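You operate a simulated robot arm through the tools that you are given. There is no shell and no other tool. Be economical: measure what you need, move in short steps, check, and stop when the job is done.

Carry out the task below with a simulated robot arm. There is one attempt and no reset: what you move stays moved.

Task
Put things in order on the top of the herb bench. At the end: the clear bottle from the top of the herb bench stands on top of the green leaves; the clear flask from the top of the herb bench stands where the beige paper sachet (marked "NETTLE") stood; the clear stopper from the top of the herb bench stands where the white card stood; the beige paper sachet from the top of the herb bench stands where the clear stopper stood; the white card from the top of the herb bench stands where the clear bottle stood; whatever was shut is shut again. Leave all else as you found it, and nothing knocked over.

The check looks at the end state, three seconds after you hand in, the way a careful person would. Anything else that was tipped, shoved, dropped, spilled or broken makes it a failure. A push-on lid holds only when it is set on centred and level and pressed home; a screw cap is set on level and turned clockwise until tight.

Robot
A 7-joint arm with a two-finger parallel gripper, fixed in place. Base frame: the origin is at the foot of the arm, x ahead of it, y to its left, z up; the work surface is at about z = 0. Readings come in m, rad, newtons and seconds.
With the tool pointing down near the work surface it reaches from about 0.24 to 0.62 m from the base axis. Its first joint turns from -1.152 to 1.152 rad. Payload 2.6 kg.
Tool frame: the origin (TCP) lies between the finger pads and is the grasp point; the fingertips stand 0.03 m ahead of it; z points along the fingers, y is the line along which they close. The gripper opens to 0.094 m. The fingers are 0.028 m wide and 0.01 m thick; the gripper's body (0.05 by 0.096 m) begins 0.055 m behind the TCP.
Orientation is told as [roll, pitch, yaw] about the base's x, y, z axes, in that order, counted from this pose: with the fingers straight down and closing along the base's y, the tool's x points along the base's -x, its y along +y and its z along -z.

Tools
- The arm moves only by the tool step_arm. Its arguments are lists of equal length, an entry for each row: "angular": the turn, a rotation vector about the tool's x, y, z in rad, a list of three; "xyz": the shift along the tool's x, y, z in m, a list of three; "claw": the closure in counts, from 0 (fully open) to 255 (shut). In form: {"angular": [[wx, wy, wz], ...], "xyz": [[tx, ty, tz], ...], "claw": [claw, ...]}. A call has 1 to 8 rows; each row is the pose to reach, as a shift and turn from the pose commanded when the call began, along the tool's axes at that moment. A row lasts 0.2 s, in which the tool goes at most 0.05 m and 0.15 rad; a call with a longer step from one row to the next is refused whole, and so is a gripper value outside its range. A pose out of reach is approached as far as the arm can. The call stops where the force on the tool passes 40 N (or 10 N more than at its start, if that is more) or the arm is blocked; 0.2 s more then pass. Each finger travels about 0.072 m/s and halts on what it meets, pressing with about 37 N; the grip force reading is that of the motor and also rises with nothing between the fingers. The clock runs only during rows and for 0.2 s after the last one: add rows that repeat a pose to give the fingers time. It gives the time, the measured TCP pose, the force on the tool (base axes), the opening and the grip force at its end, in the units of the frame above (readings bear some noise).
- Cameras (640 x 400 px; columns grow to the right, rows downward): "scene" is fixed at [0.017, 0.4141, 0.5755]; the picture's right is [-0.92, -0.39, 0.00], its down [-0.18, 0.42, -0.89] and it looks along [0.35, -0.82, -0.45] (base axes); focal length 325 px, centre (320, 200). "wrist" rides on the gripper at [0.076, 0.014, -0.102] in the tool frame; the picture's right is [-0.18, 0.98, 0.00], its down [-0.75, -0.14, -0.64] and it looks along [-0.63, -0.12, 0.77] (tool axes); focal length 243 px, centre (320, 200). There is no depth. A picture from a camera that has moved, and an enlarged one, comes with that camera's place and axes in the base frame and with its lens.
- get_image(camera): a new picture of that camera. It takes no simulated time.
- close_up(camera, box): a new picture of the part [left, top, right, bottom] of that camera's present view, enlarged. It takes no simulated time.
- hand_in(): hands the job in; it is judged then, once.

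Go step by step. Nothing tells you positions but the pictures and the camera data: compare them with the known pose of the tool, close in by small moves and look again before you grip or let go. The budget is 120 turns and 84 pictures, counting those below and the enlarged ones. Unless the task says otherwise, let go and move clear before handing in, and close with one line.

The tools are called after "Request:" by a JSON object that holds its "name" and its "arguments". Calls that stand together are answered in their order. step_arm: Moves the arm, as the interface text tells. Its arguments: {"type":"object","properties":{"angular":{"type":"array"},"xyz":{"type":"array"},"claw":{"type":"array"}},"required":["angular","xyz","claw"]} The other tools are called the same way: get_image (camera) takes a picture; close_up (camera, box) takes an enlarged picture of a part of a camera's view; hand_in () hands the job in.

At the start:

```text
time_s: 0.0
tool_pos: [0.3118, -0.2046, 0.3203]
orientation: [0.001, 0.001, 0.0]
ft_force: [-0.5, 1.2, 0.2]
gripper_width: 0.0941
grip_force: 0.0
```

scene: 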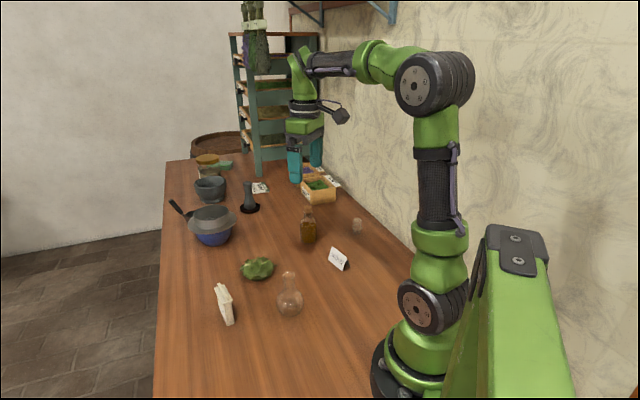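
wrist: 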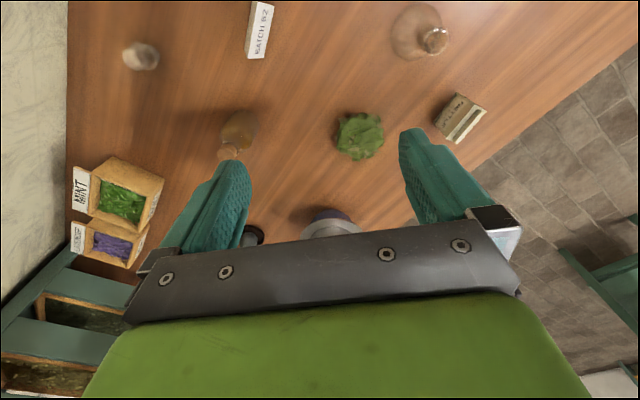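

I see a flask, sachet, leaves, card, a brown-filled bottle and a small clear thing. I'll enlarge the pictures to identify each.

Request:
{"name": "close_up", "arguments": {"camera": "scene", "box": [200, 190, 400, 330]}}

Request:
{"name": "close_up", "arguments": {"camera": "wrist", "box": [60, 0, 500, 275]}}

Request:
{"name": "close_up", "arguments": {"camera": "scene", "box": [160, 140, 360, 265]}}

```text
2.86 times, centred on (300, 260) of scene
camera zoom: at [0.017, 0.4141, 0.5755], right [-0.92, -0.39, 0.0], down [-0.18, 0.42, -0.89], along [0.35, -0.82, -0.45], focal length 928 px, centre (377, 29)
```

zoom: 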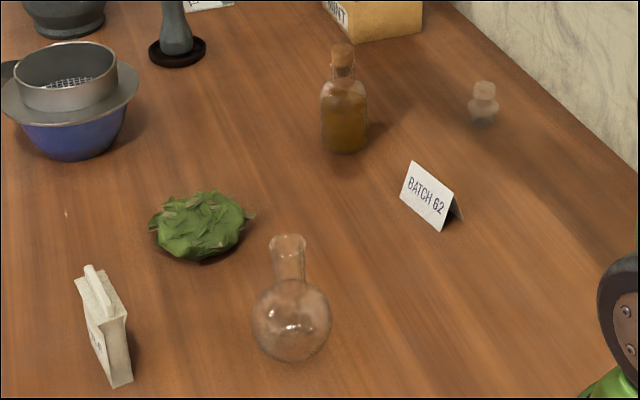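

```text
1.45 times, centred on (280, 138) of wrist
camera zoom: at [0.2356, -0.1884, 0.4225], right [0.18, 0.98, 0.0], down [0.75, -0.14, 0.64], along [0.63, -0.12, -0.77], focal length 353 px, centre (378, 291)
```

zoom: 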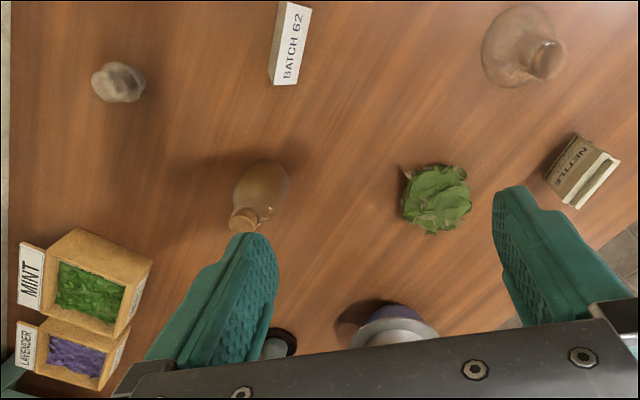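

```text
3.20 times, centred on (260, 202) of scene
camera zoom: at [0.017, 0.4141, 0.5755], right [-0.92, -0.39, 0.0], down [-0.18, 0.42, -0.89], along [0.35, -0.82, -0.45], focal length 1039 px, centre (512, 192)
```

zoom: 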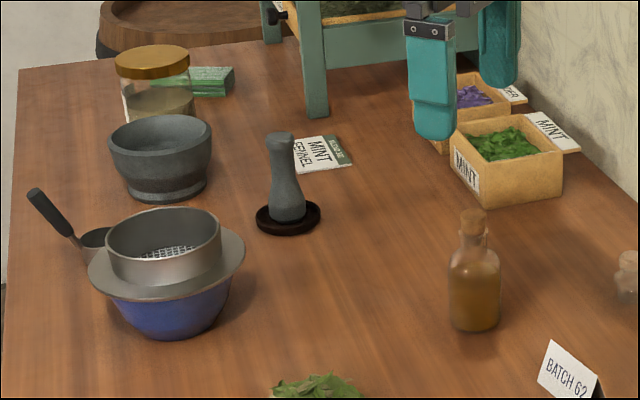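

The clear bottle is the corked, oil-filled one, at about (0.385, -0.357). The other positions come out as:

| Object | x | y |
|---|---|---|
| Leaves | 0.434 | -0.150 |
| Card | 0.26 | -0.29 |
| Stopper | 0.255 | -0.466 |
| Sachet | 0.425 | -0.004 |
| Flask | 0.297 | -0.072 |

I'll go above the bottle first.

Request:
{"name": "step_arm", "arguments": {"angular": [[0, 0, 0], [0, 0, 0], [0, 0, 0], [0, 0, 0], [0, 0, 0], [0, 0, 0]], "xyz": [[-0.0146, -0.0306, 0.024], [-0.0292, -0.0612, 0.048], [-0.0438, -0.0918, 0.072], [-0.0584, -0.1224, 0.096], [-0.073, -0.153, 0.12], [-0.073, -0.153, 0.12]], "claw": [0, 0, 0, 0, 0, 0]}}

Request:
{"name": "get_image", "arguments": {"camera": "wrist"}}

Request:
{"name": "close_up", "arguments": {"camera": "scene", "box": [200, 190, 400, 330]}}

```text
time_s: 1.4
tool_pos: [0.3865, -0.3571, 0.1995]
orientation: [0.0, 0.001, 0.0]
ft_force: [0.4, 0.6, -1.4]
gripper_width: 0.0942
grip_force: 0.1
```

```text
78 pictures are left
camera wrist: at [0.309, -0.3412, 0.3024], right [0.18, 0.98, 0.0], down [0.75, -0.14, 0.64], along [0.63, -0.12, -0.77], focal length 243 px, centre (320, 200)
```

wrist: 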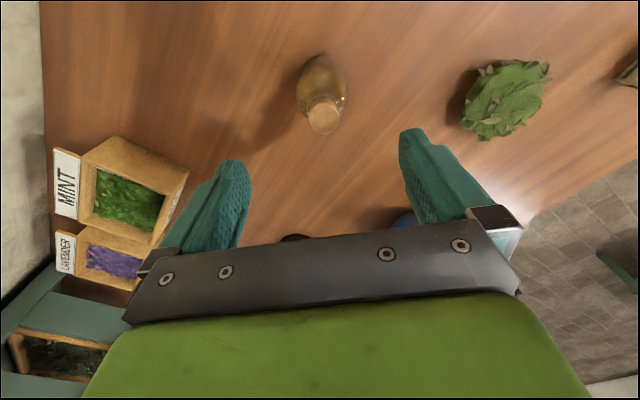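

```text
2.86 times, centred on (300, 260) of scene
camera zoom: at [0.017, 0.414, 0.5755], right [-0.92, -0.39, 0.0], down [-0.18, 0.42, -0.89], along [0.35, -0.82, -0.45], focal length 928 px, centre (377, 29)
```

zoom: 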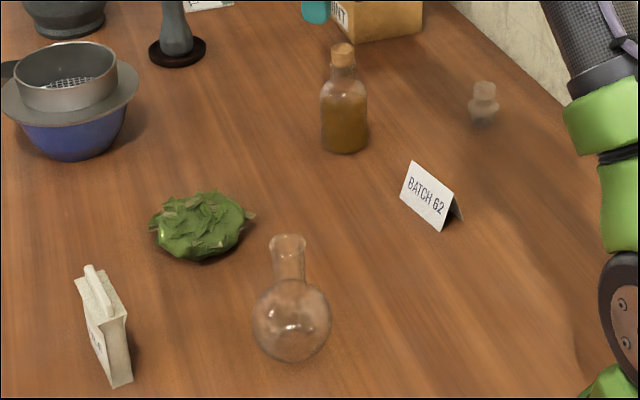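

The bottle stands at about (0.381, -0.355), and its cork top is at about z 0.12. I'll centre on it and lower to z 0.08, so the fingers straddle the upper body.

Request:
{"name": "step_arm", "arguments": {"angular": [[0, 0, 0], [0, 0, 0], [0, 0, 0], [0, 0, 0], [0, 0, 0]], "xyz": [[0.0045, 0.002, 0.0], [0.0045, 0.002, 0.04], [0.0045, 0.002, 0.08], [0.0045, 0.002, 0.119], [0.0045, 0.002, 0.119]], "claw": [0, 0, 0, 0, 0]}}

Request:
{"name": "get_image", "arguments": {"camera": "wrist"}}

Request:
{"name": "close_up", "arguments": {"camera": "scene", "box": [260, 165, 360, 265]}}

```text
time_s: 2.6
tool_pos: [0.3801, -0.3558, 0.082]
orientation: [-0.001, -0.001, -0.001]
ft_force: [0.2, 0.0, -0.1]
gripper_width: 0.0939
grip_force: 0.0
```

```text
76 pictures are left
camera wrist: at [0.3039, -0.3394, 0.1831], right [0.18, 0.98, 0.0], down [0.75, -0.14, 0.64], along [0.63, -0.12, -0.77], focal length 243 px, centre (320, 200)
```

wrist: 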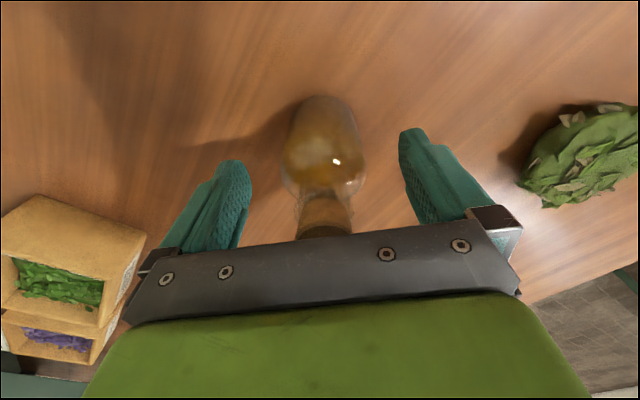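

```text
4.00 times, centred on (310, 215) of scene
camera zoom: at [0.017, 0.4141, 0.5755], right [-0.92, -0.39, 0.0], down [-0.18, 0.42, -0.89], along [0.35, -0.82, -0.45], focal length 1299 px, centre (360, 140)
```

zoom: 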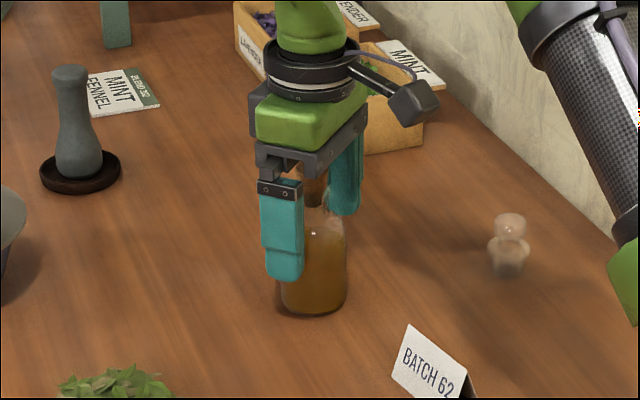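

The fingers straddle the body evenly, so I'll grip.

Request:
{"name": "step_arm", "arguments": {"angular": [[0, 0, 0], [0, 0, 0], [0, 0, 0], [0, 0, 0]], "xyz": [[0, 0, 0], [0, 0, 0], [0, 0, 0], [0, 0, 0]], "claw": [140, 255, 255, 255]}}

Request:
{"name": "step_arm", "arguments": {"angular": [[0, 0, 0], [0, 0, 0], [0, 0, 0], [0, 0, 0]], "xyz": [[0, 0, -0.02], [0, 0, -0.06], [0, 0, -0.1], [0, 0, -0.1]], "claw": [255, 255, 255, 255]}}

Request:
{"name": "get_image", "arguments": {"camera": "wrist"}}

Request:
{"name": "close_up", "arguments": {"camera": "scene", "box": [200, 130, 360, 290]}}

```text
time_s: 3.6
tool_pos: [0.3808, -0.356, 0.0829]
orientation: [0.001, -0.001, 0.001]
ft_force: [-0.8, -0.2, -0.9]
gripper_width: 0.0498
grip_force: 36.8
```

```text
time_s: 4.6
tool_pos: [0.3822, -0.3564, 0.1798]
orientation: [0.001, 0.0, 0.001]
ft_force: [0.5, 0.0, -2.2]
gripper_width: 0.0498
grip_force: 37.4
```

```text
74 pictures are left
camera wrist: at [0.3053, -0.3399, 0.2832], right [0.18, 0.98, 0.0], down [0.75, -0.14, 0.64], along [0.63, -0.12, -0.77], focal length 243 px, centre (320, 200)
```

wrist: 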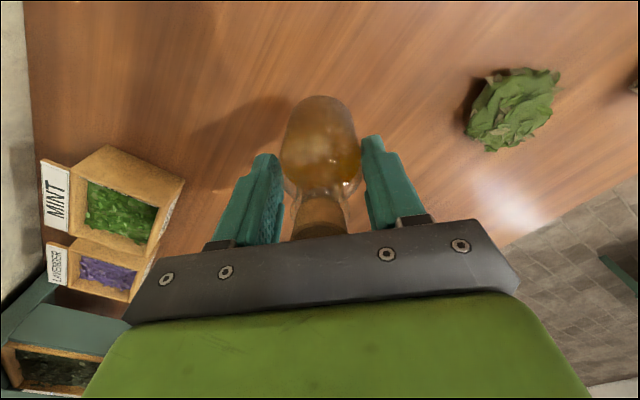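

```text
2.50 times, centred on (280, 210) of scene
camera zoom: at [0.017, 0.4141, 0.5755], right [-0.92, -0.39, 0.0], down [-0.18, 0.42, -0.89], along [0.35, -0.82, -0.45], focal length 812 px, centre (420, 175)
```

zoom: 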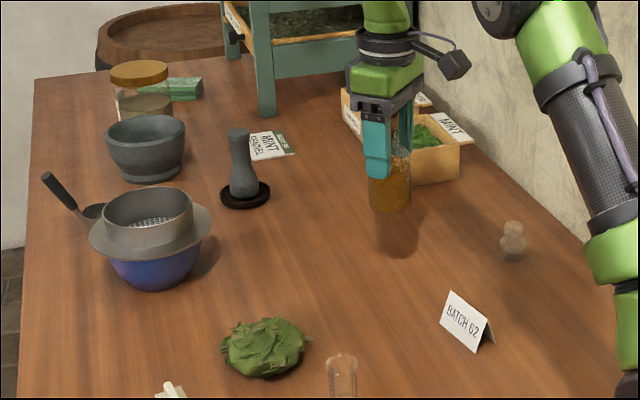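

The bottle is held. I'll carry it over the leaves, which are at about (0.434, -0.153).

Request:
{"name": "step_arm", "arguments": {"angular": [[0, 0, 0], [0, 0, 0], [0, 0, 0], [0, 0, 0], [0, 0, 0], [0, 0, 0], [0, 0, 0], [0, 0, 0]], "xyz": [[-0.0087, 0.034, 0], [-0.0173, 0.068, 0], [-0.026, 0.102, 0], [-0.0347, 0.136, 0], [-0.0433, 0.17, 0], [-0.052, 0.203, 0], [-0.052, 0.203, 0], [-0.052, 0.203, 0]], "claw": [255, 255, 255, 255, 255, 255, 255, 255]}}

Request:
{"name": "get_image", "arguments": {"camera": "wrist"}}

Request:
{"name": "close_up", "arguments": {"camera": "scene", "box": [190, 170, 350, 330]}}

```text
time_s: 6.4
tool_pos: [0.4346, -0.1526, 0.1804]
orientation: [0.0, 0.001, 0.0]
ft_force: [0.6, -0.9, -1.5]
gripper_width: 0.0498
grip_force: 37.4
```

```text
72 pictures are left
camera wrist: at [0.3569, -0.1367, 0.2825], right [0.18, 0.98, 0.0], down [0.75, -0.14, 0.64], along [0.63, -0.12, -0.77], focal length 243 px, centre (320, 200)
```

wrist: 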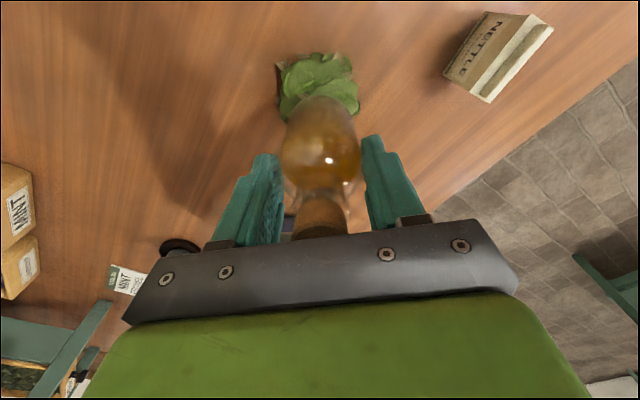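

```text
2.50 times, centred on (270, 250) of scene
camera zoom: at [0.017, 0.4141, 0.5755], right [-0.92, -0.39, 0.0], down [-0.18, 0.42, -0.89], along [0.35, -0.82, -0.45], focal length 812 px, centre (445, 75)
```

zoom: 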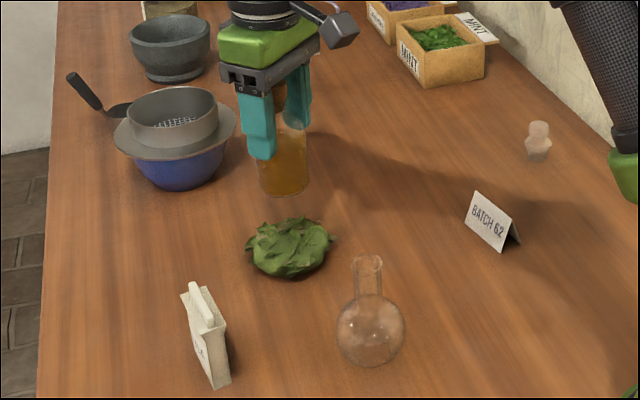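

The bottle is centred above the leaves. I'll lower it in stages.

Request:
{"name": "step_arm", "arguments": {"angular": [[0, 0, 0], [0, 0, 0], [0, 0, 0]], "xyz": [[0, 0.001, 0.025], [0, 0.001, 0.05], [0, 0.001, 0.05]], "claw": [255, 255, 255]}}

Request:
{"name": "close_up", "arguments": {"camera": "scene", "box": [220, 210, 300, 290]}}

```text
time_s: 7.2
tool_pos: [0.4339, -0.1519, 0.1318]
orientation: [-0.001, 0.0, 0.0]
ft_force: [-0.3, 0.6, -2.0]
gripper_width: 0.0498
grip_force: 37.5
```

```text
5.00 times, centred on (260, 250) of scene
camera zoom: at [0.017, 0.4141, 0.5755], right [-0.92, -0.39, 0.0], down [-0.18, 0.42, -0.89], along [0.35, -0.82, -0.45], focal length 1623 px, centre (620, -50)
```

zoom: 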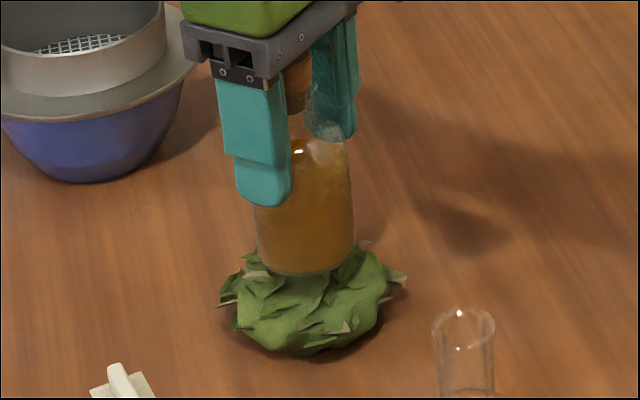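

Request:
{"name": "step_arm", "arguments": {"angular": [[0, 0, 0], [0, 0, 0], [0, 0, 0]], "xyz": [[0, 0, 0.004], [0, 0, 0.008], [0, 0, 0.008]], "claw": [255, 255, 255]}}

Request:
{"name": "step_arm", "arguments": {"angular": [[0, 0, 0], [0, 0, 0]], "xyz": [[0, 0, 0.004], [0, 0, 0.004]], "claw": [255, 255]}}

Request:
{"name": "close_up", "arguments": {"camera": "scene", "box": [220, 210, 300, 290]}}

```text
time_s: 8.0
tool_pos: [0.4336, -0.1518, 0.1223]
orientation: [0.0, -0.001, -0.001]
ft_force: [0.0, 0.8, -1.8]
gripper_width: 0.0498
grip_force: 37.1
```

```text
time_s: 8.6
tool_pos: [0.4327, -0.1513, 0.1193]
orientation: [0.0, 0.001, 0.001]
ft_force: [0.1, 0.2, -1.4]
gripper_width: 0.0498
grip_force: 37.0
```

```text
5.00 times, centred on (260, 250) of scene
camera zoom: at [0.017, 0.4141, 0.5755], right [-0.92, -0.39, 0.0], down [-0.18, 0.42, -0.89], along [0.35, -0.82, -0.45], focal length 1623 px, centre (620, -50)
```

zoom: 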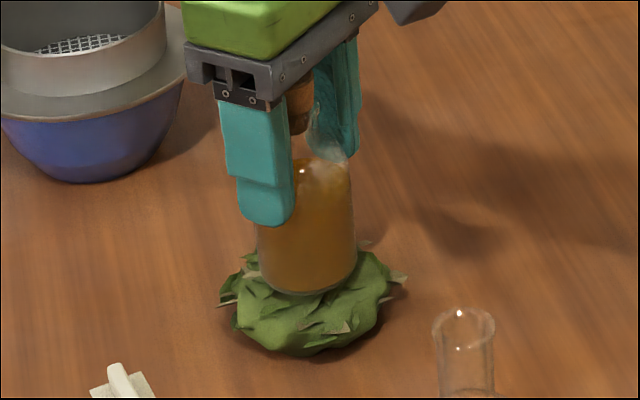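

No contact yet, so I'll keep lowering in small steps.

Request:
{"name": "step_arm", "arguments": {"angular": [[0, 0, 0], [0, 0, 0]], "xyz": [[0, 0, 0.003], [0, 0, 0.003]], "claw": [255, 255]}}

Request:
{"name": "step_arm", "arguments": {"angular": [[0, 0, 0], [0, 0, 0]], "xyz": [[0, 0, 0.003], [0, 0, 0.003]], "claw": [255, 255]}}

```text
time_s: 9.2
tool_pos: [0.4333, -0.1518, 0.1166]
orientation: [0.001, 0.0, 0.0]
ft_force: [0.8, -0.9, -1.9]
gripper_width: 0.0499
grip_force: 36.7
```

```text
time_s: 9.8
tool_pos: [0.432, -0.152, 0.1125]
orientation: [0.0, 0.0, 0.0]
ft_force: [-0.7, -0.4, -2.0]
gripper_width: 0.0498
grip_force: 37.0
```

Request:
{"name": "step_arm", "arguments": {"angular": [[0, 0, 0], [0, 0, 0]], "xyz": [[0, 0, 0.003], [0, 0, 0.003]], "claw": [255, 255]}}

Request:
{"name": "close_up", "arguments": {"camera": "scene", "box": [220, 210, 300, 290]}}

```text
time_s: 10.4
tool_pos: [0.4332, -0.1508, 0.1102]
orientation: [0.001, -0.002, -0.001]
ft_force: [0.5, 0.3, -1.8]
gripper_width: 0.0499
grip_force: 37.1
```

```text
5.00 times, centred on (260, 250) of scene
camera zoom: at [0.017, 0.4141, 0.5755], right [-0.92, -0.39, 0.0], down [-0.18, 0.42, -0.89], along [0.35, -0.82, -0.45], focal length 1623 px, centre (620, -50)
```

zoom: 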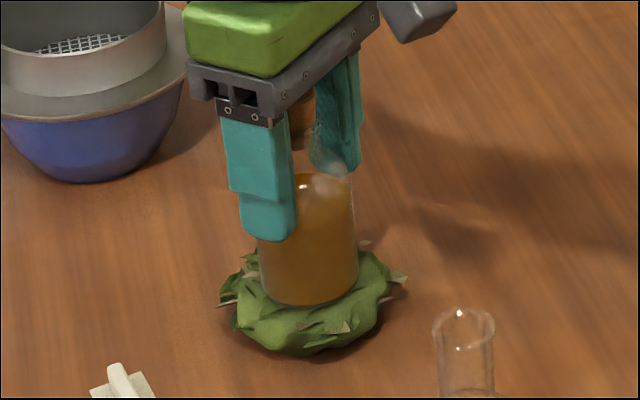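

Request:
{"name": "step_arm", "arguments": {"angular": [[0, 0, 0], [0, 0, 0]], "xyz": [[0, 0, 0.003], [0, 0, 0.003]], "claw": [255, 255]}}

Request:
{"name": "step_arm", "arguments": {"angular": [[0, 0, 0], [0, 0, 0]], "xyz": [[0, 0, 0.003], [0, 0, 0.003]], "claw": [255, 255]}}

Request:
{"name": "close_up", "arguments": {"camera": "scene", "box": [220, 210, 300, 290]}}

```text
time_s: 11.0
tool_pos: [0.4329, -0.1517, 0.1076]
orientation: [0.0, -0.002, -0.001]
ft_force: [-5.3, 1.0, 13.1]
gripper_width: 0.0497
grip_force: 37.2
```

```text
time_s: 11.6
tool_pos: [0.4341, -0.1516, 0.1059]
orientation: [-0.001, -0.004, 0.001]
ft_force: [2.5, -0.8, 16.2]
gripper_width: 0.0498
grip_force: 36.9
```

```text
5.00 times, centred on (260, 250) of scene
camera zoom: at [0.0169, 0.4141, 0.5754], right [-0.92, -0.39, 0.0], down [-0.18, 0.42, -0.89], along [0.35, -0.82, -0.45], focal length 1623 px, centre (620, -50)
```

zoom: 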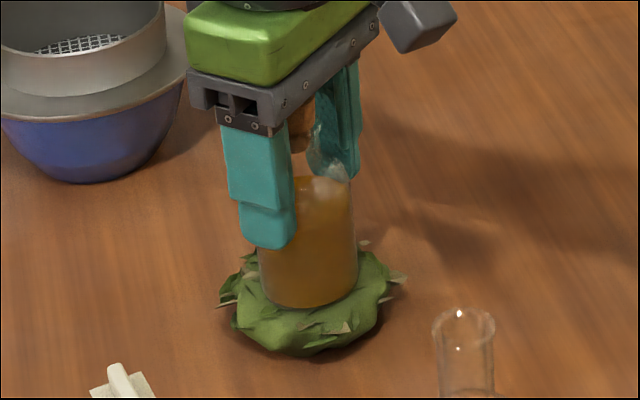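

Contact is at about z 0.026 with firm support. I'll ease off slightly, release, and rise straight up.

Request:
{"name": "step_arm", "arguments": {"angular": [[0, 0, 0], [0, 0, 0], [0, 0, 0], [0, 0, 0]], "xyz": [[0, 0, -0.002], [0, 0, -0.002], [0, 0, -0.002], [0, 0, -0.002]], "claw": [255, 100, 0, 0]}}

Request:
{"name": "close_up", "arguments": {"camera": "scene", "box": [220, 210, 300, 290]}}

```text
time_s: 12.6
tool_pos: [0.4321, -0.1513, 0.1056]
orientation: [0.001, -0.001, 0.001]
ft_force: [0.4, 0.8, 0.5]
gripper_width: 0.0941
grip_force: 0.0
```

```text
5.00 times, centred on (260, 250) of scene
camera zoom: at [0.017, 0.4141, 0.5755], right [-0.92, -0.39, 0.0], down [-0.18, 0.42, -0.89], along [0.35, -0.82, -0.45], focal length 1623 px, centre (620, -50)
```

zoom: 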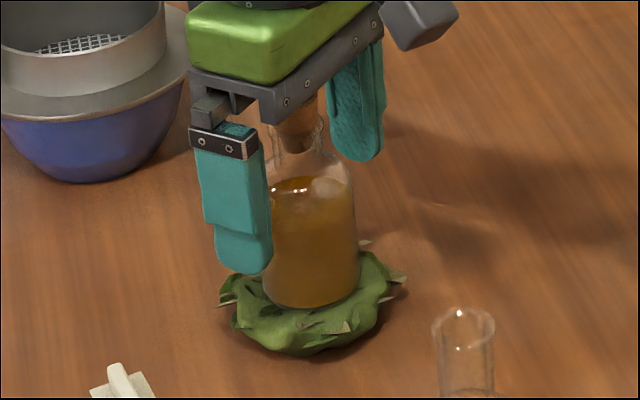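

The bottle stands upright on the leaves. I'll rise and go over to the card.

Request:
{"name": "step_arm", "arguments": {"angular": [[0, 0, 0], [0, 0, 0], [0, 0, 0], [0, 0, 0], [0, 0, 0], [0, 0, 0], [0, 0, 0], [0, 0, 0]], "xyz": [[0, 0, -0.04], [0, 0, -0.08], [0, 0, -0.12], [0.0346, -0.0276, -0.12], [0.0692, -0.0552, -0.12], [0.1038, -0.0828, -0.12], [0.1384, -0.1104, -0.12], [0.173, -0.138, -0.12]], "claw": [0, 0, 0, 0, 0, 0, 0, 0]}}

Request:
{"name": "step_arm", "arguments": {"angular": [[0, 0, -0.14], [0, 0, -0.28], [0, 0, -0.42], [0, 0, -0.56], [0, 0, -0.7], [0, 0, -0.84], [0, 0, -0.96], [0, 0, -0.96]], "xyz": [[0, 0, 0], [0, 0, 0], [0, 0, 0], [0, 0, 0], [0, 0, 0], [0, 0, 0], [0, 0, 0], [0, 0, 0]], "claw": [0, 0, 0, 0, 0, 0, 0, 0]}}

Request:
{"name": "get_image", "arguments": {"camera": "wrist"}}

Request:
{"name": "get_image", "arguments": {"camera": "scene"}}

```text
time_s: 14.4
tool_pos: [0.2594, -0.289, 0.2267]
orientation: [0.001, 0.001, 0.002]
ft_force: [-0.3, -0.6, -0.1]
gripper_width: 0.0939
grip_force: 0.0
```

```text
time_s: 16.2
tool_pos: [0.2591, -0.2898, 0.2282]
orientation: [-0.001, -0.001, 0.964]
ft_force: [-0.2, 0.4, 0.2]
gripper_width: 0.0939
grip_force: 0.0
```

```text
65 pictures are left
camera wrist: at [0.204, -0.342, 0.3286], right [-0.7, 0.71, 0.0], down [0.55, 0.54, 0.64], along [0.46, 0.45, -0.77], focal length 243 px, centre (320, 200)
```

wrist: 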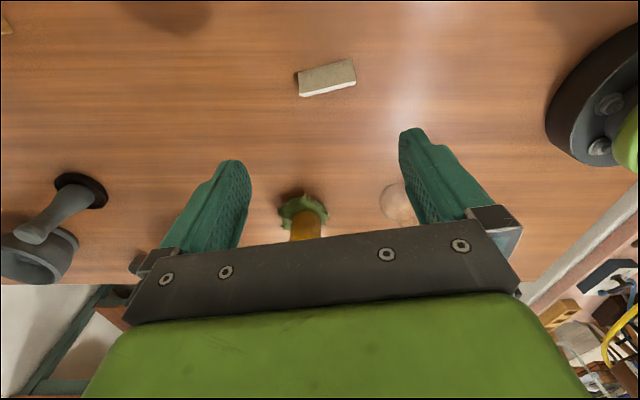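

```text
64 pictures are left
```

scene: 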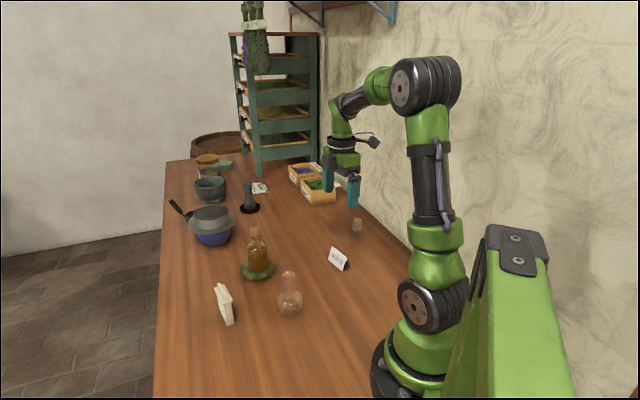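

The card's long axis is at about 147°, and its centre is near (0.254, -0.283). I'll fix the yaw and centring, descend partway, then look again.

Request:
{"name": "step_arm", "arguments": {"angular": [[0, 0, -0.026], [0, 0, -0.026], [0, 0, -0.026], [0, 0, -0.026]], "xyz": [[-0.003, 0.008, 0.04], [-0.003, 0.008, 0.08], [-0.003, 0.008, 0.12], [-0.003, 0.008, 0.12]], "claw": [0, 0, 0, 0]}}

Request:
{"name": "get_image", "arguments": {"camera": "wrist"}}

Request:
{"name": "close_up", "arguments": {"camera": "scene", "box": [295, 200, 385, 290]}}

```text
time_s: 17.2
tool_pos: [0.2541, -0.2823, 0.1062]
orientation: [-0.001, 0.0, 0.985]
ft_force: [-0.4, 0.6, -0.1]
gripper_width: 0.0939
grip_force: 0.1
```

```text
63 pictures are left
camera wrist: at [0.1998, -0.3361, 0.208], right [-0.72, 0.7, 0.0], down [0.53, 0.55, 0.64], along [0.45, 0.46, -0.77], focal length 243 px, centre (320, 200)
```

wrist: 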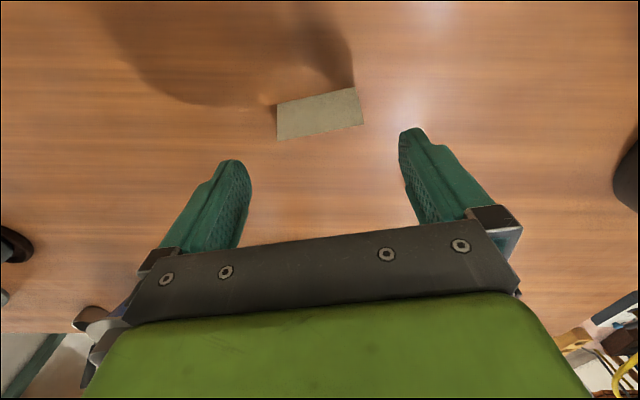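

```text
4.44 times, centred on (340, 245) of scene
camera zoom: at [0.017, 0.4141, 0.5755], right [-0.92, -0.39, 0.0], down [-0.18, 0.42, -0.89], along [0.35, -0.82, -0.45], focal length 1443 px, centre (231, 0)
```

zoom: 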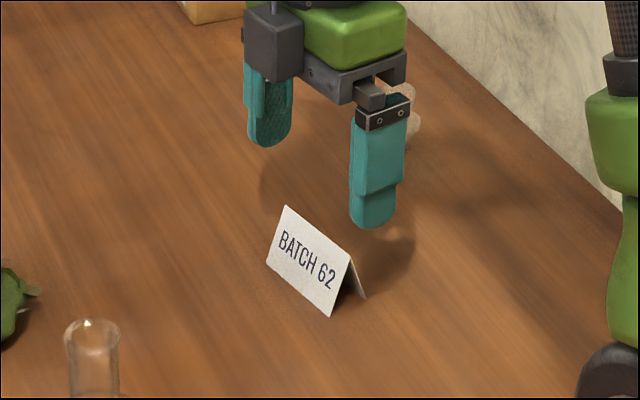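

The card is centred under the gripper. I'll make a small yaw correction, lower so the tips are just above the bench, and grip its ends.

Request:
{"name": "step_arm", "arguments": {"angular": [[0, 0, -0.018], [0, 0, -0.018], [0, 0, -0.018], [0, 0, -0.018]], "xyz": [[0, -0.001, 0.03], [0, -0.001, 0.055], [0, -0.001, 0.07], [0, -0.001, 0.07]], "claw": [0, 0, 0, 0]}}

Request:
{"name": "get_image", "arguments": {"camera": "wrist"}}

Request:
{"name": "close_up", "arguments": {"camera": "scene", "box": [295, 200, 385, 290]}}

```text
time_s: 18.2
tool_pos: [0.2552, -0.2828, 0.0366]
orientation: [0.002, -0.001, 1.006]
ft_force: [1.2, 0.0, -0.5]
gripper_width: 0.094
grip_force: 0.1
```

```text
61 pictures are left
camera wrist: at [0.2026, -0.3374, 0.1387], right [-0.73, 0.68, 0.0], down [0.52, 0.56, 0.64], along [0.44, 0.47, -0.77], focal length 243 px, centre (320, 200)
```

wrist: 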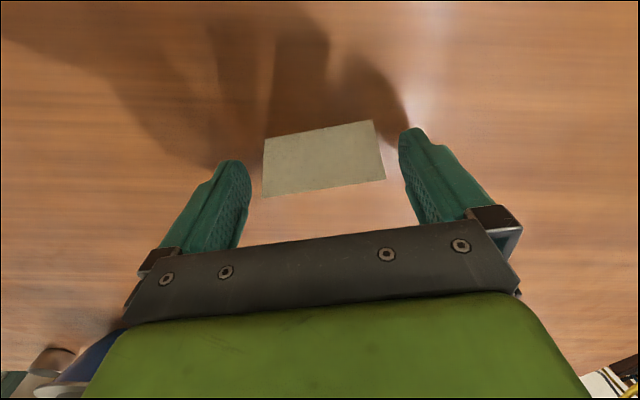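

```text
4.44 times, centred on (340, 245) of scene
camera zoom: at [0.017, 0.4141, 0.5755], right [-0.92, -0.39, 0.0], down [-0.18, 0.42, -0.89], along [0.35, -0.82, -0.45], focal length 1443 px, centre (231, 0)
```

zoom: 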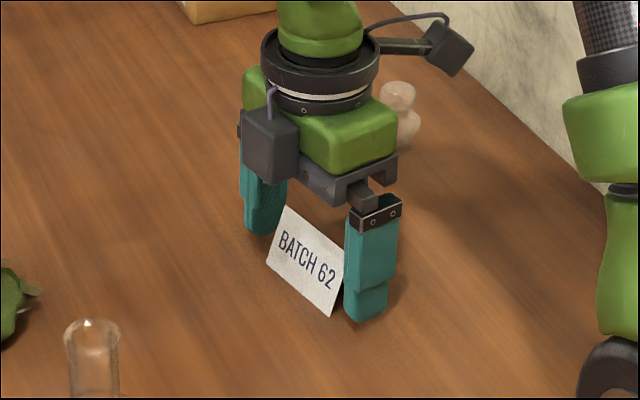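

The fingers are centred on the card's two ends. I'll close gently.

Request:
{"name": "step_arm", "arguments": {"angular": [[0, 0, 0], [0, 0, 0], [0, 0, 0], [0, 0, 0]], "xyz": [[0, 0, 0], [0, 0, 0], [0, 0, 0], [0, 0, 0]], "claw": [60, 80, 95, 95]}}

Request:
{"name": "close_up", "arguments": {"camera": "scene", "box": [295, 200, 385, 290]}}

```text
time_s: 19.2
tool_pos: [0.2568, -0.2828, 0.0387]
orientation: [0.0, -0.001, 1.004]
ft_force: [-0.3, -0.5, 0.2]
gripper_width: 0.0639
grip_force: 36.6
```

```text
4.44 times, centred on (340, 245) of scene
camera zoom: at [0.017, 0.4141, 0.5755], right [-0.92, -0.39, 0.0], down [-0.18, 0.42, -0.89], along [0.35, -0.82, -0.45], focal length 1443 px, centre (231, 0)
```

zoom: 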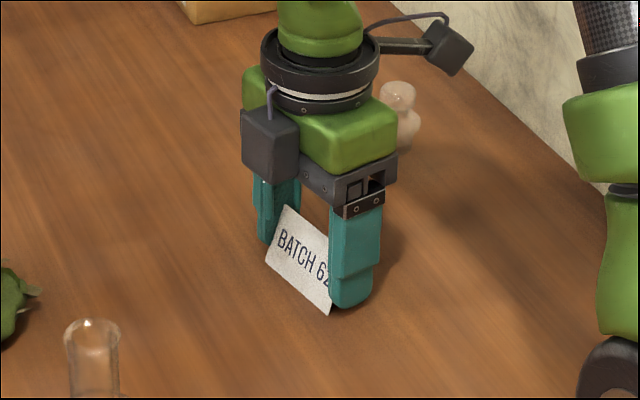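

The card is held at its 64 mm width. I'll lift it and carry it to the bottle's old spot at (0.381, -0.355).

Request:
{"name": "step_arm", "arguments": {"angular": [[0, 0, 0], [0, 0, 0], [0, 0, 0], [0, 0, 0], [0, 0, 0], [0, 0, 0], [0, 0, 0]], "xyz": [[0, 0, -0.03], [0, 0, -0.06], [-0.0015, -0.036, -0.06], [-0.003, -0.072, -0.06], [-0.0045, -0.108, -0.06], [-0.0058, -0.1438, -0.06], [-0.0058, -0.1438, -0.06]], "claw": [95, 95, 95, 95, 95, 95, 95]}}

Request:
{"name": "close_up", "arguments": {"camera": "scene", "box": [250, 160, 370, 280]}}

Request:
{"name": "get_image", "arguments": {"camera": "wrist"}}

```text
time_s: 20.8
tool_pos: [0.3791, -0.3536, 0.0976]
orientation: [0.0, 0.001, 1.003]
ft_force: [-0.4, 0.7, -0.8]
gripper_width: 0.0637
grip_force: 37.0
```

```text
3.33 times, centred on (310, 220) of scene
camera zoom: at [0.017, 0.4141, 0.5755], right [-0.92, -0.39, 0.0], down [-0.18, 0.42, -0.89], along [0.35, -0.82, -0.45], focal length 1082 px, centre (353, 133)
```

zoom: 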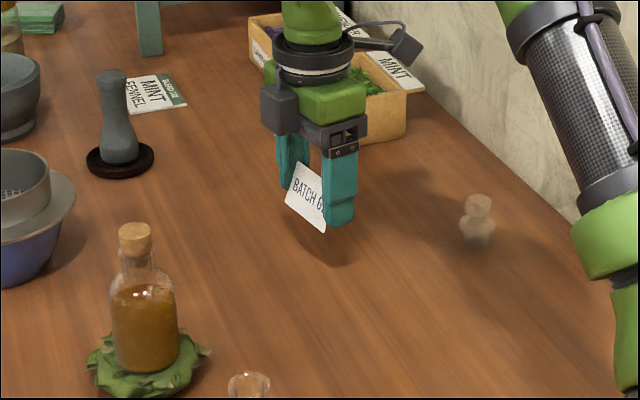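

```text
57 pictures are left
camera wrist: at [0.3267, -0.4095, 0.1986], right [-0.73, 0.68, 0.0], down [0.52, 0.56, 0.64], along [0.44, 0.47, -0.77], focal length 243 px, centre (320, 200)
```

wrist: 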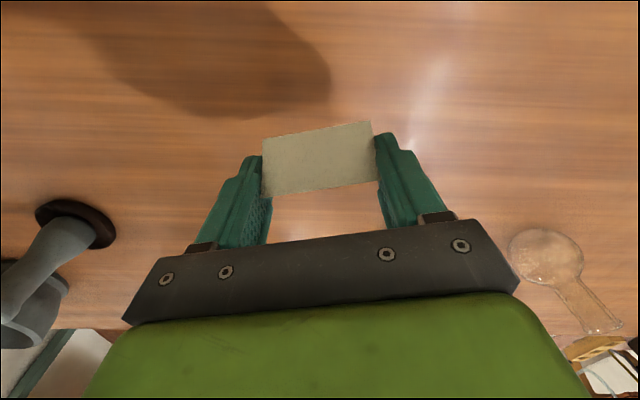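

The card hangs level, so I'll set it down.

Request:
{"name": "step_arm", "arguments": {"angular": [[0, 0, 0], [0, 0, 0], [0, 0, 0], [0, 0, 0], [0, 0, 0]], "xyz": [[-0.001, -0.001, 0.03], [-0.001, -0.001, 0.05], [-0.001, -0.001, 0.056], [-0.001, -0.001, 0.059], [-0.001, -0.001, 0.059]], "claw": [95, 95, 95, 95, 95]}}

Request:
{"name": "close_up", "arguments": {"camera": "scene", "box": [270, 180, 350, 260]}}

```text
time_s: 22.0
tool_pos: [0.3814, -0.3555, 0.0368]
orientation: [0.002, -0.001, 1.003]
ft_force: [-0.3, -0.2, 0.2]
gripper_width: 0.0634
grip_force: 37.2
```

```text
5.00 times, centred on (310, 220) of scene
camera zoom: at [0.017, 0.4141, 0.5755], right [-0.92, -0.39, 0.0], down [-0.18, 0.42, -0.89], along [0.35, -0.82, -0.45], focal length 1623 px, centre (370, 100)
```

zoom: 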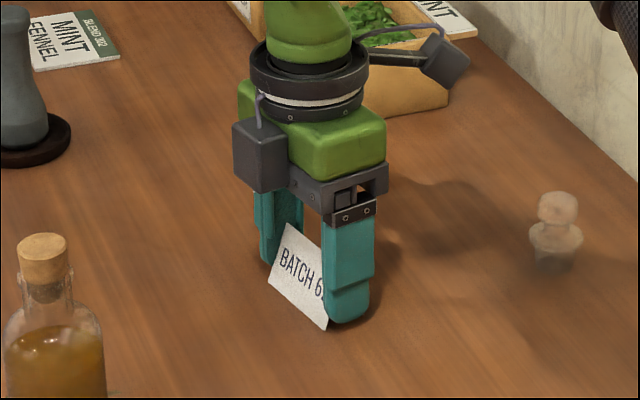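

Request:
{"name": "step_arm", "arguments": {"angular": [[0, 0, 0], [0, 0, 0]], "xyz": [[0, 0, 0.0015], [0, 0, 0.0015]], "claw": [95, 95]}}

Request:
{"name": "step_arm", "arguments": {"angular": [[0, 0, 0], [0, 0, 0], [0, 0, 0], [0, 0, 0]], "xyz": [[0, 0, 0], [0, 0, 0], [0, 0, 0], [0, 0, 0]], "claw": [70, 40, 0, 0]}}

Request:
{"name": "close_up", "arguments": {"camera": "scene", "box": [270, 180, 350, 260]}}

```text
time_s: 22.6
tool_pos: [0.3823, -0.3547, 0.0369]
orientation: [-0.002, 0.0, 1.003]
ft_force: [-0.1, -0.4, 2.4]
gripper_width: 0.0638
grip_force: 36.8
```

```text
time_s: 23.6
tool_pos: [0.3825, -0.3549, 0.0352]
orientation: [-0.001, 0.0, 1.002]
ft_force: [0.4, 0.0, 0.1]
gripper_width: 0.0937
grip_force: 0.1
```

```text
5.00 times, centred on (310, 220) of scene
camera zoom: at [0.017, 0.4141, 0.5755], right [-0.92, -0.39, 0.0], down [-0.18, 0.42, -0.89], along [0.35, -0.82, -0.45], focal length 1623 px, centre (370, 100)
```

zoom: 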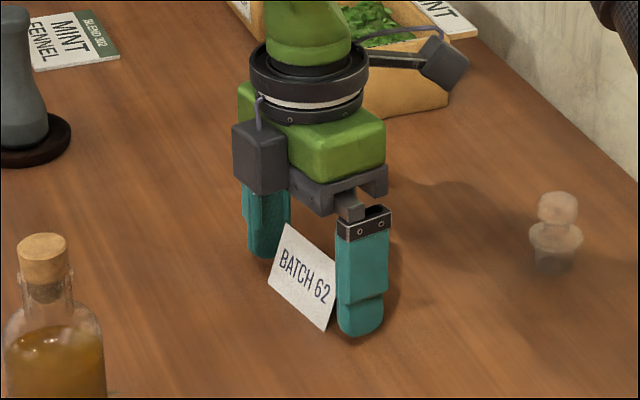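

The card stands in place. I'll rise and move over the stopper, turning back to yaw 0 on the way to keep the camera clear of the wall.

Request:
{"name": "step_arm", "arguments": {"angular": [[0, 0, 0], [0, 0, 0], [0, 0, 0], [0, 0, 0]], "xyz": [[0, 0, -0.03], [0, 0, -0.07], [0, 0, -0.11], [0, 0, -0.13]], "claw": [0, 0, 0, 0]}}

Request:
{"name": "step_arm", "arguments": {"angular": [[0, 0, 0.143], [0, 0, 0.286], [0, 0, 0.43], [0, 0, 0.573], [0, 0, 0.716], [0, 0, 0.86], [0, 0, 1.002], [0, 0, 1.002]], "xyz": [[0.023, 0.0068, 0], [0.046, 0.0136, 0], [0.069, 0.0204, 0], [0.092, 0.0272, 0], [0.115, 0.034, 0], [0.138, 0.041, 0], [0.1618, 0.0477, 0], [0.1618, 0.0477, 0]], "claw": [0, 0, 0, 0, 0, 0, 0, 0]}}

Request:
{"name": "get_image", "arguments": {"camera": "wrist"}}

Request:
{"name": "close_up", "arguments": {"camera": "scene", "box": [290, 150, 410, 270]}}

```text
time_s: 24.6
tool_pos: [0.3812, -0.3544, 0.1668]
orientation: [0.0, 0.0, 1.004]
ft_force: [0.6, 0.4, 0.2]
gripper_width: 0.0942
grip_force: 0.0
```

```text
time_s: 26.4
tool_pos: [0.2545, -0.4655, 0.1658]
orientation: [0.001, 0.001, 0.001]
ft_force: [-0.1, -0.5, 0.4]
gripper_width: 0.0939
grip_force: 0.0
```

```text
54 pictures are left
camera wrist: at [0.1771, -0.4492, 0.2675], right [0.18, 0.98, 0.0], down [0.75, -0.14, 0.64], along [0.63, -0.12, -0.77], focal length 243 px, centre (320, 200)
```

wrist: 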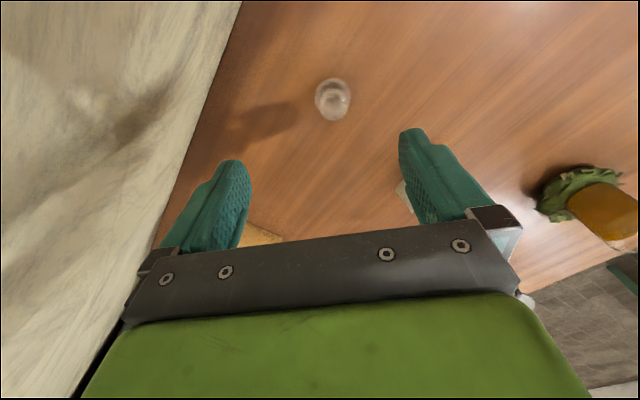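

```text
3.33 times, centred on (350, 210) of scene
camera zoom: at [0.017, 0.4141, 0.5755], right [-0.92, -0.39, 0.0], down [-0.18, 0.42, -0.89], along [0.35, -0.82, -0.45], focal length 1082 px, centre (220, 167)
```

zoom: 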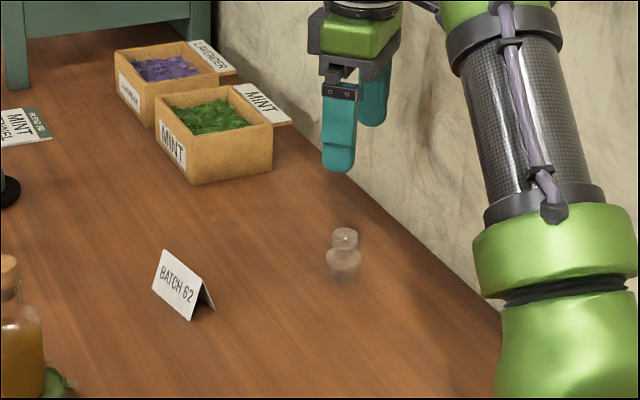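

The stopper shows slightly to the +y side, at about y -0.454. I'll shift and descend partway.

Request:
{"name": "step_arm", "arguments": {"angular": [[0, 0, 0], [0, 0, 0], [0, 0, 0]], "xyz": [[0, 0.01, 0.03], [0, 0.01, 0.07], [0, 0.01, 0.07]], "claw": [0, 0, 0]}}

Request:
{"name": "close_up", "arguments": {"camera": "wrist", "box": [220, 60, 440, 200]}}

Request:
{"name": "close_up", "arguments": {"camera": "scene", "box": [320, 190, 380, 250]}}

```text
time_s: 27.2
tool_pos: [0.2541, -0.456, 0.0947]
orientation: [0.0, 0.001, 0.001]
ft_force: [0.1, 0.9, -0.2]
gripper_width: 0.0941
grip_force: 0.0
```

```text
2.86 times, centred on (330, 130) of wrist
camera zoom: at [0.1774, -0.4402, 0.1967], right [0.18, 0.98, 0.0], down [0.75, -0.14, 0.64], along [0.63, -0.12, -0.77], focal length 693 px, centre (291, 400)
```

zoom: 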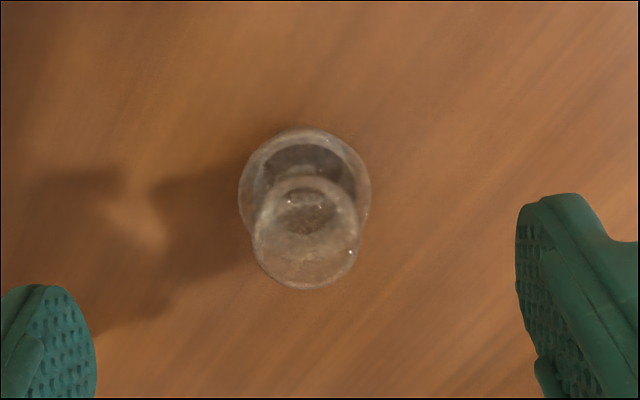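

```text
6.67 times, centred on (350, 220) of scene
camera zoom: at [0.017, 0.4141, 0.5755], right [-0.92, -0.39, 0.0], down [-0.18, 0.42, -0.89], along [0.35, -0.82, -0.45], focal length 2164 px, centre (120, 67)
```

zoom: 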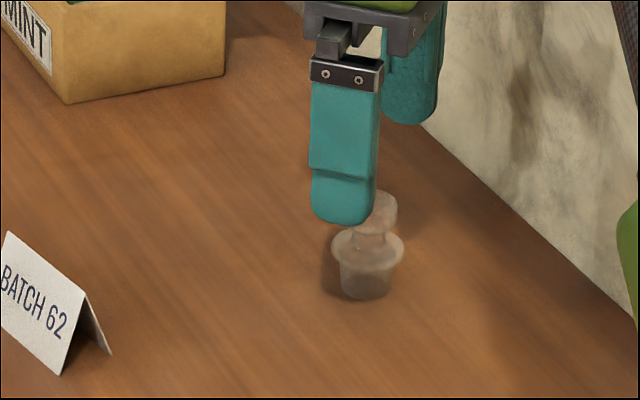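

The stopper is flanged with a knob on top, at about (0.253, -0.452). I'll centre on it, descend and grip at the flange.

Request:
{"name": "step_arm", "arguments": {"angular": [[0, 0, 0], [0, 0, 0], [0, 0, 0]], "xyz": [[0.001, 0.003, 0.03], [0.001, 0.003, 0.058], [0.001, 0.003, 0.058]], "claw": [0, 0, 0]}}

Request:
{"name": "step_arm", "arguments": {"angular": [[0, 0, 0], [0, 0, 0], [0, 0, 0], [0, 0, 0], [0, 0, 0], [0, 0, 0]], "xyz": [[0, 0, 0], [0, 0, 0], [0, 0, 0], [0, 0, 0], [0, 0, 0], [0, 0, 0]], "claw": [60, 120, 140, 160, 200, 200]}}

Request:
{"name": "close_up", "arguments": {"camera": "wrist", "box": [220, 80, 440, 220]}}

Request:
{"name": "close_up", "arguments": {"camera": "scene", "box": [320, 190, 380, 250]}}

```text
time_s: 28.0
tool_pos: [0.2548, -0.452, 0.038]
orientation: [0.0, 0.0, 0.002]
ft_force: [0.0, -0.6, 0.0]
gripper_width: 0.0941
grip_force: 0.0
```

```text
time_s: 29.4
tool_pos: [0.2537, -0.4526, 0.0375]
orientation: [-0.001, -0.003, 0.002]
ft_force: [0.4, -0.2, 0.5]
gripper_width: 0.0332
grip_force: 37.4
```

```text
2.86 times, centred on (330, 150) of wrist
camera zoom: at [0.1764, -0.4361, 0.1395], right [0.18, 0.98, 0.0], down [0.75, -0.14, 0.64], along [0.63, -0.12, -0.77], focal length 693 px, centre (291, 343)
```

zoom: 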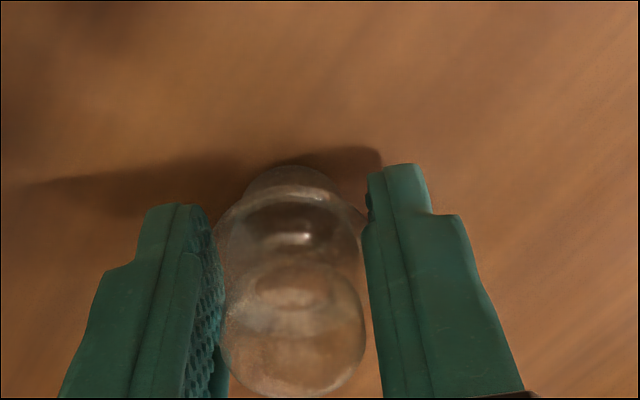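

```text
6.67 times, centred on (350, 220) of scene
camera zoom: at [0.017, 0.4141, 0.5755], right [-0.92, -0.39, 0.0], down [-0.18, 0.42, -0.89], along [0.35, -0.82, -0.45], focal length 2164 px, centre (120, 67)
```

zoom: 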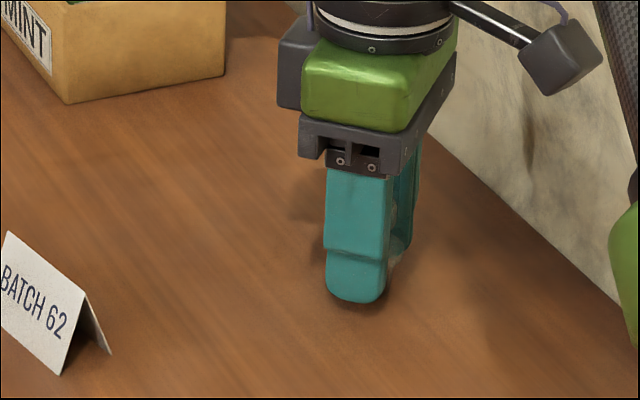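

The stopper is gripped. I'll lift it and carry it to the card's old spot at (0.2555, -0.2825).

Request:
{"name": "step_arm", "arguments": {"angular": [[0, 0, 0], [0, 0, 0], [0, 0, 0], [0, 0, 0], [0, 0, 0], [0, 0, 0], [0, 0, 0]], "xyz": [[0, 0, -0.03], [0, 0, -0.06], [-0.0015, 0.042, -0.06], [-0.003, 0.085, -0.06], [-0.0045, 0.128, -0.06], [-0.006, 0.17, -0.06], [-0.006, 0.17, -0.06]], "claw": [200, 200, 200, 200, 200, 200, 200]}}

Request:
{"name": "close_up", "arguments": {"camera": "scene", "box": [290, 190, 390, 290]}}

Request:
{"name": "close_up", "arguments": {"camera": "wrist", "box": [220, 80, 440, 220]}}

```text
time_s: 31.0
tool_pos: [0.2597, -0.2821, 0.0982]
orientation: [0.0, 0.001, 0.003]
ft_force: [-0.8, 0.3, 0.1]
gripper_width: 0.0335
grip_force: 36.9
```

```text
4.00 times, centred on (340, 240) of scene
camera zoom: at [0.017, 0.4141, 0.5755], right [-0.92, -0.39, 0.0], down [-0.18, 0.42, -0.89], along [0.35, -0.82, -0.45], focal length 1299 px, centre (240, 40)
```

zoom: 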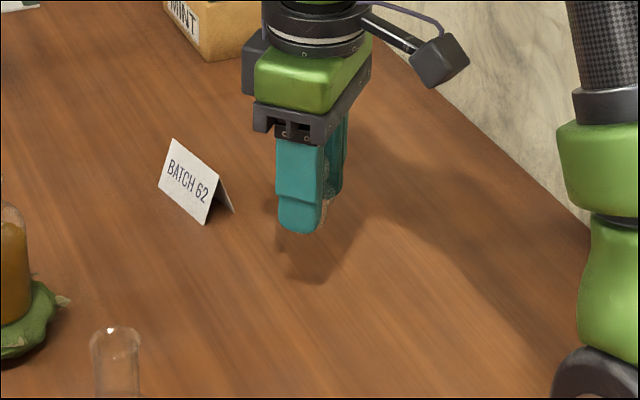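

```text
2.86 times, centred on (330, 150) of wrist
camera zoom: at [0.183, -0.2663, 0.1995], right [0.18, 0.98, 0.0], down [0.75, -0.14, 0.64], along [0.63, -0.12, -0.77], focal length 693 px, centre (291, 343)
```

zoom: 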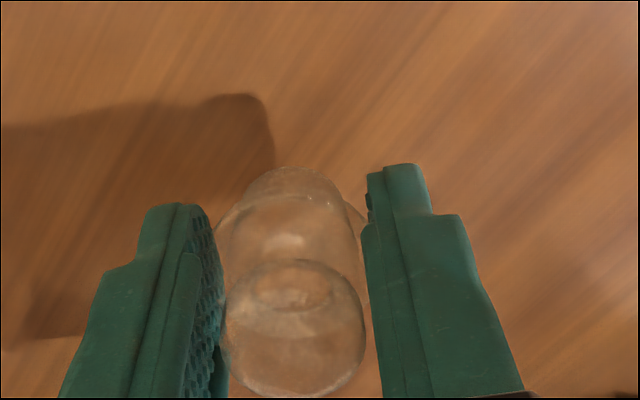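

The geometry shows the stopper axis is aligned with the TCP. I'll correct x by 4 mm and lower.

Request:
{"name": "step_arm", "arguments": {"angular": [[0, 0, 0], [0, 0, 0], [0, 0, 0], [0, 0, 0]], "xyz": [[0.004, 0, 0.03], [0.004, 0, 0.052], [0.004, 0, 0.058], [0.004, 0, 0.0595]], "claw": [200, 200, 200, 200]}}

Request:
{"name": "step_arm", "arguments": {"angular": [[0, 0, 0], [0, 0, 0]], "xyz": [[0, 0, 0.0015], [0, 0, 0.0015]], "claw": [200, 200]}}

Request:
{"name": "close_up", "arguments": {"camera": "scene", "box": [300, 210, 380, 290]}}

```text
time_s: 32.0
tool_pos: [0.2556, -0.2835, 0.0389]
orientation: [-0.001, 0.001, 0.002]
ft_force: [0.1, 0.2, -0.7]
gripper_width: 0.0329
grip_force: 37.2
```

```text
time_s: 32.6
tool_pos: [0.2544, -0.2827, 0.038]
orientation: [-0.001, -0.001, 0.001]
ft_force: [-2.4, 2.2, 9.4]
gripper_width: 0.0332
grip_force: 36.7
```

```text
5.00 times, centred on (340, 250) of scene
camera zoom: at [0.017, 0.4141, 0.5754], right [-0.92, -0.39, 0.0], down [-0.18, 0.42, -0.89], along [0.35, -0.82, -0.45], focal length 1623 px, centre (220, -50)
```

zoom: 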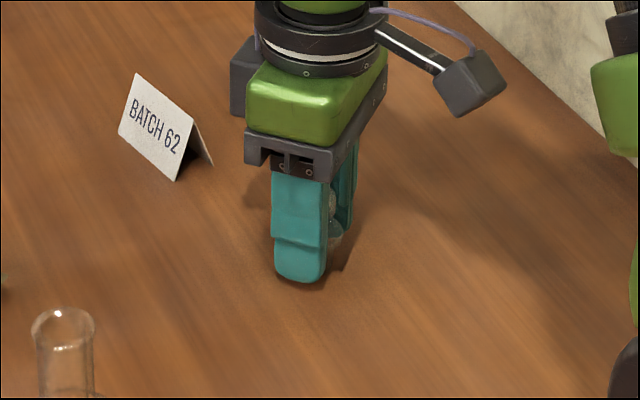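

The stopper is on the bench. I'll release and rise.

Request:
{"name": "step_arm", "arguments": {"angular": [[0, 0, 0], [0, 0, 0], [0, 0, 0], [0, 0, 0], [0, 0, 0]], "xyz": [[0, 0, -0.001], [0, 0, -0.001], [0, 0, -0.001], [0, 0, -0.001], [0, 0, -0.001]], "claw": [140, 80, 0, 0, 0]}}

Request:
{"name": "step_arm", "arguments": {"angular": [[0, 0, 0], [0, 0, 0], [0, 0, 0], [0, 0, 0]], "xyz": [[0, 0, -0.03], [0, 0, -0.07], [0, 0, -0.11], [0, 0, -0.15]], "claw": [0, 0, 0, 0]}}

Request:
{"name": "close_up", "arguments": {"camera": "scene", "box": [190, 190, 390, 330]}}

Request:
{"name": "get_image", "arguments": {"camera": "wrist"}}

```text
time_s: 33.8
tool_pos: [0.2555, -0.2822, 0.0384]
orientation: [-0.002, 0.002, 0.003]
ft_force: [-0.3, -0.2, 0.7]
gripper_width: 0.0943
grip_force: 0.1
```

```text
time_s: 34.8
tool_pos: [0.2555, -0.283, 0.1892]
orientation: [0.001, 0.002, 0.001]
ft_force: [0.6, -0.7, 0.2]
gripper_width: 0.0939
grip_force: 0.1
```

```text
2.86 times, centred on (290, 260) of scene
camera zoom: at [0.017, 0.4141, 0.5755], right [-0.92, -0.39, 0.0], down [-0.18, 0.42, -0.89], along [0.35, -0.82, -0.45], focal length 928 px, centre (406, 29)
```

zoom: 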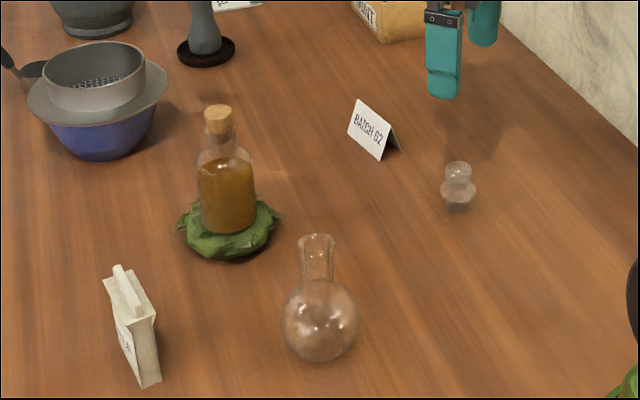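

```text
44 pictures are left
camera wrist: at [0.178, -0.2674, 0.2904], right [0.18, 0.98, 0.0], down [0.75, -0.14, 0.64], along [0.63, -0.12, -0.77], focal length 243 px, centre (320, 200)
```

wrist: 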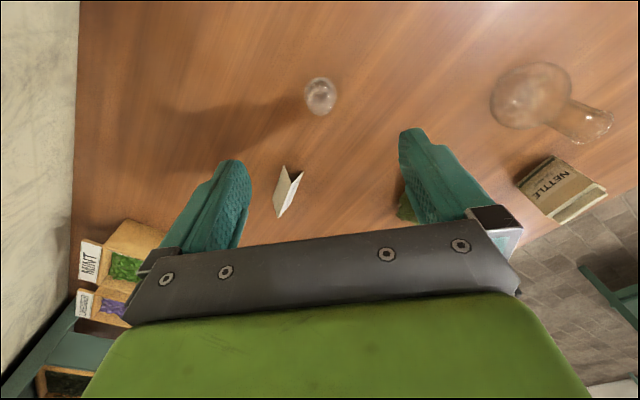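

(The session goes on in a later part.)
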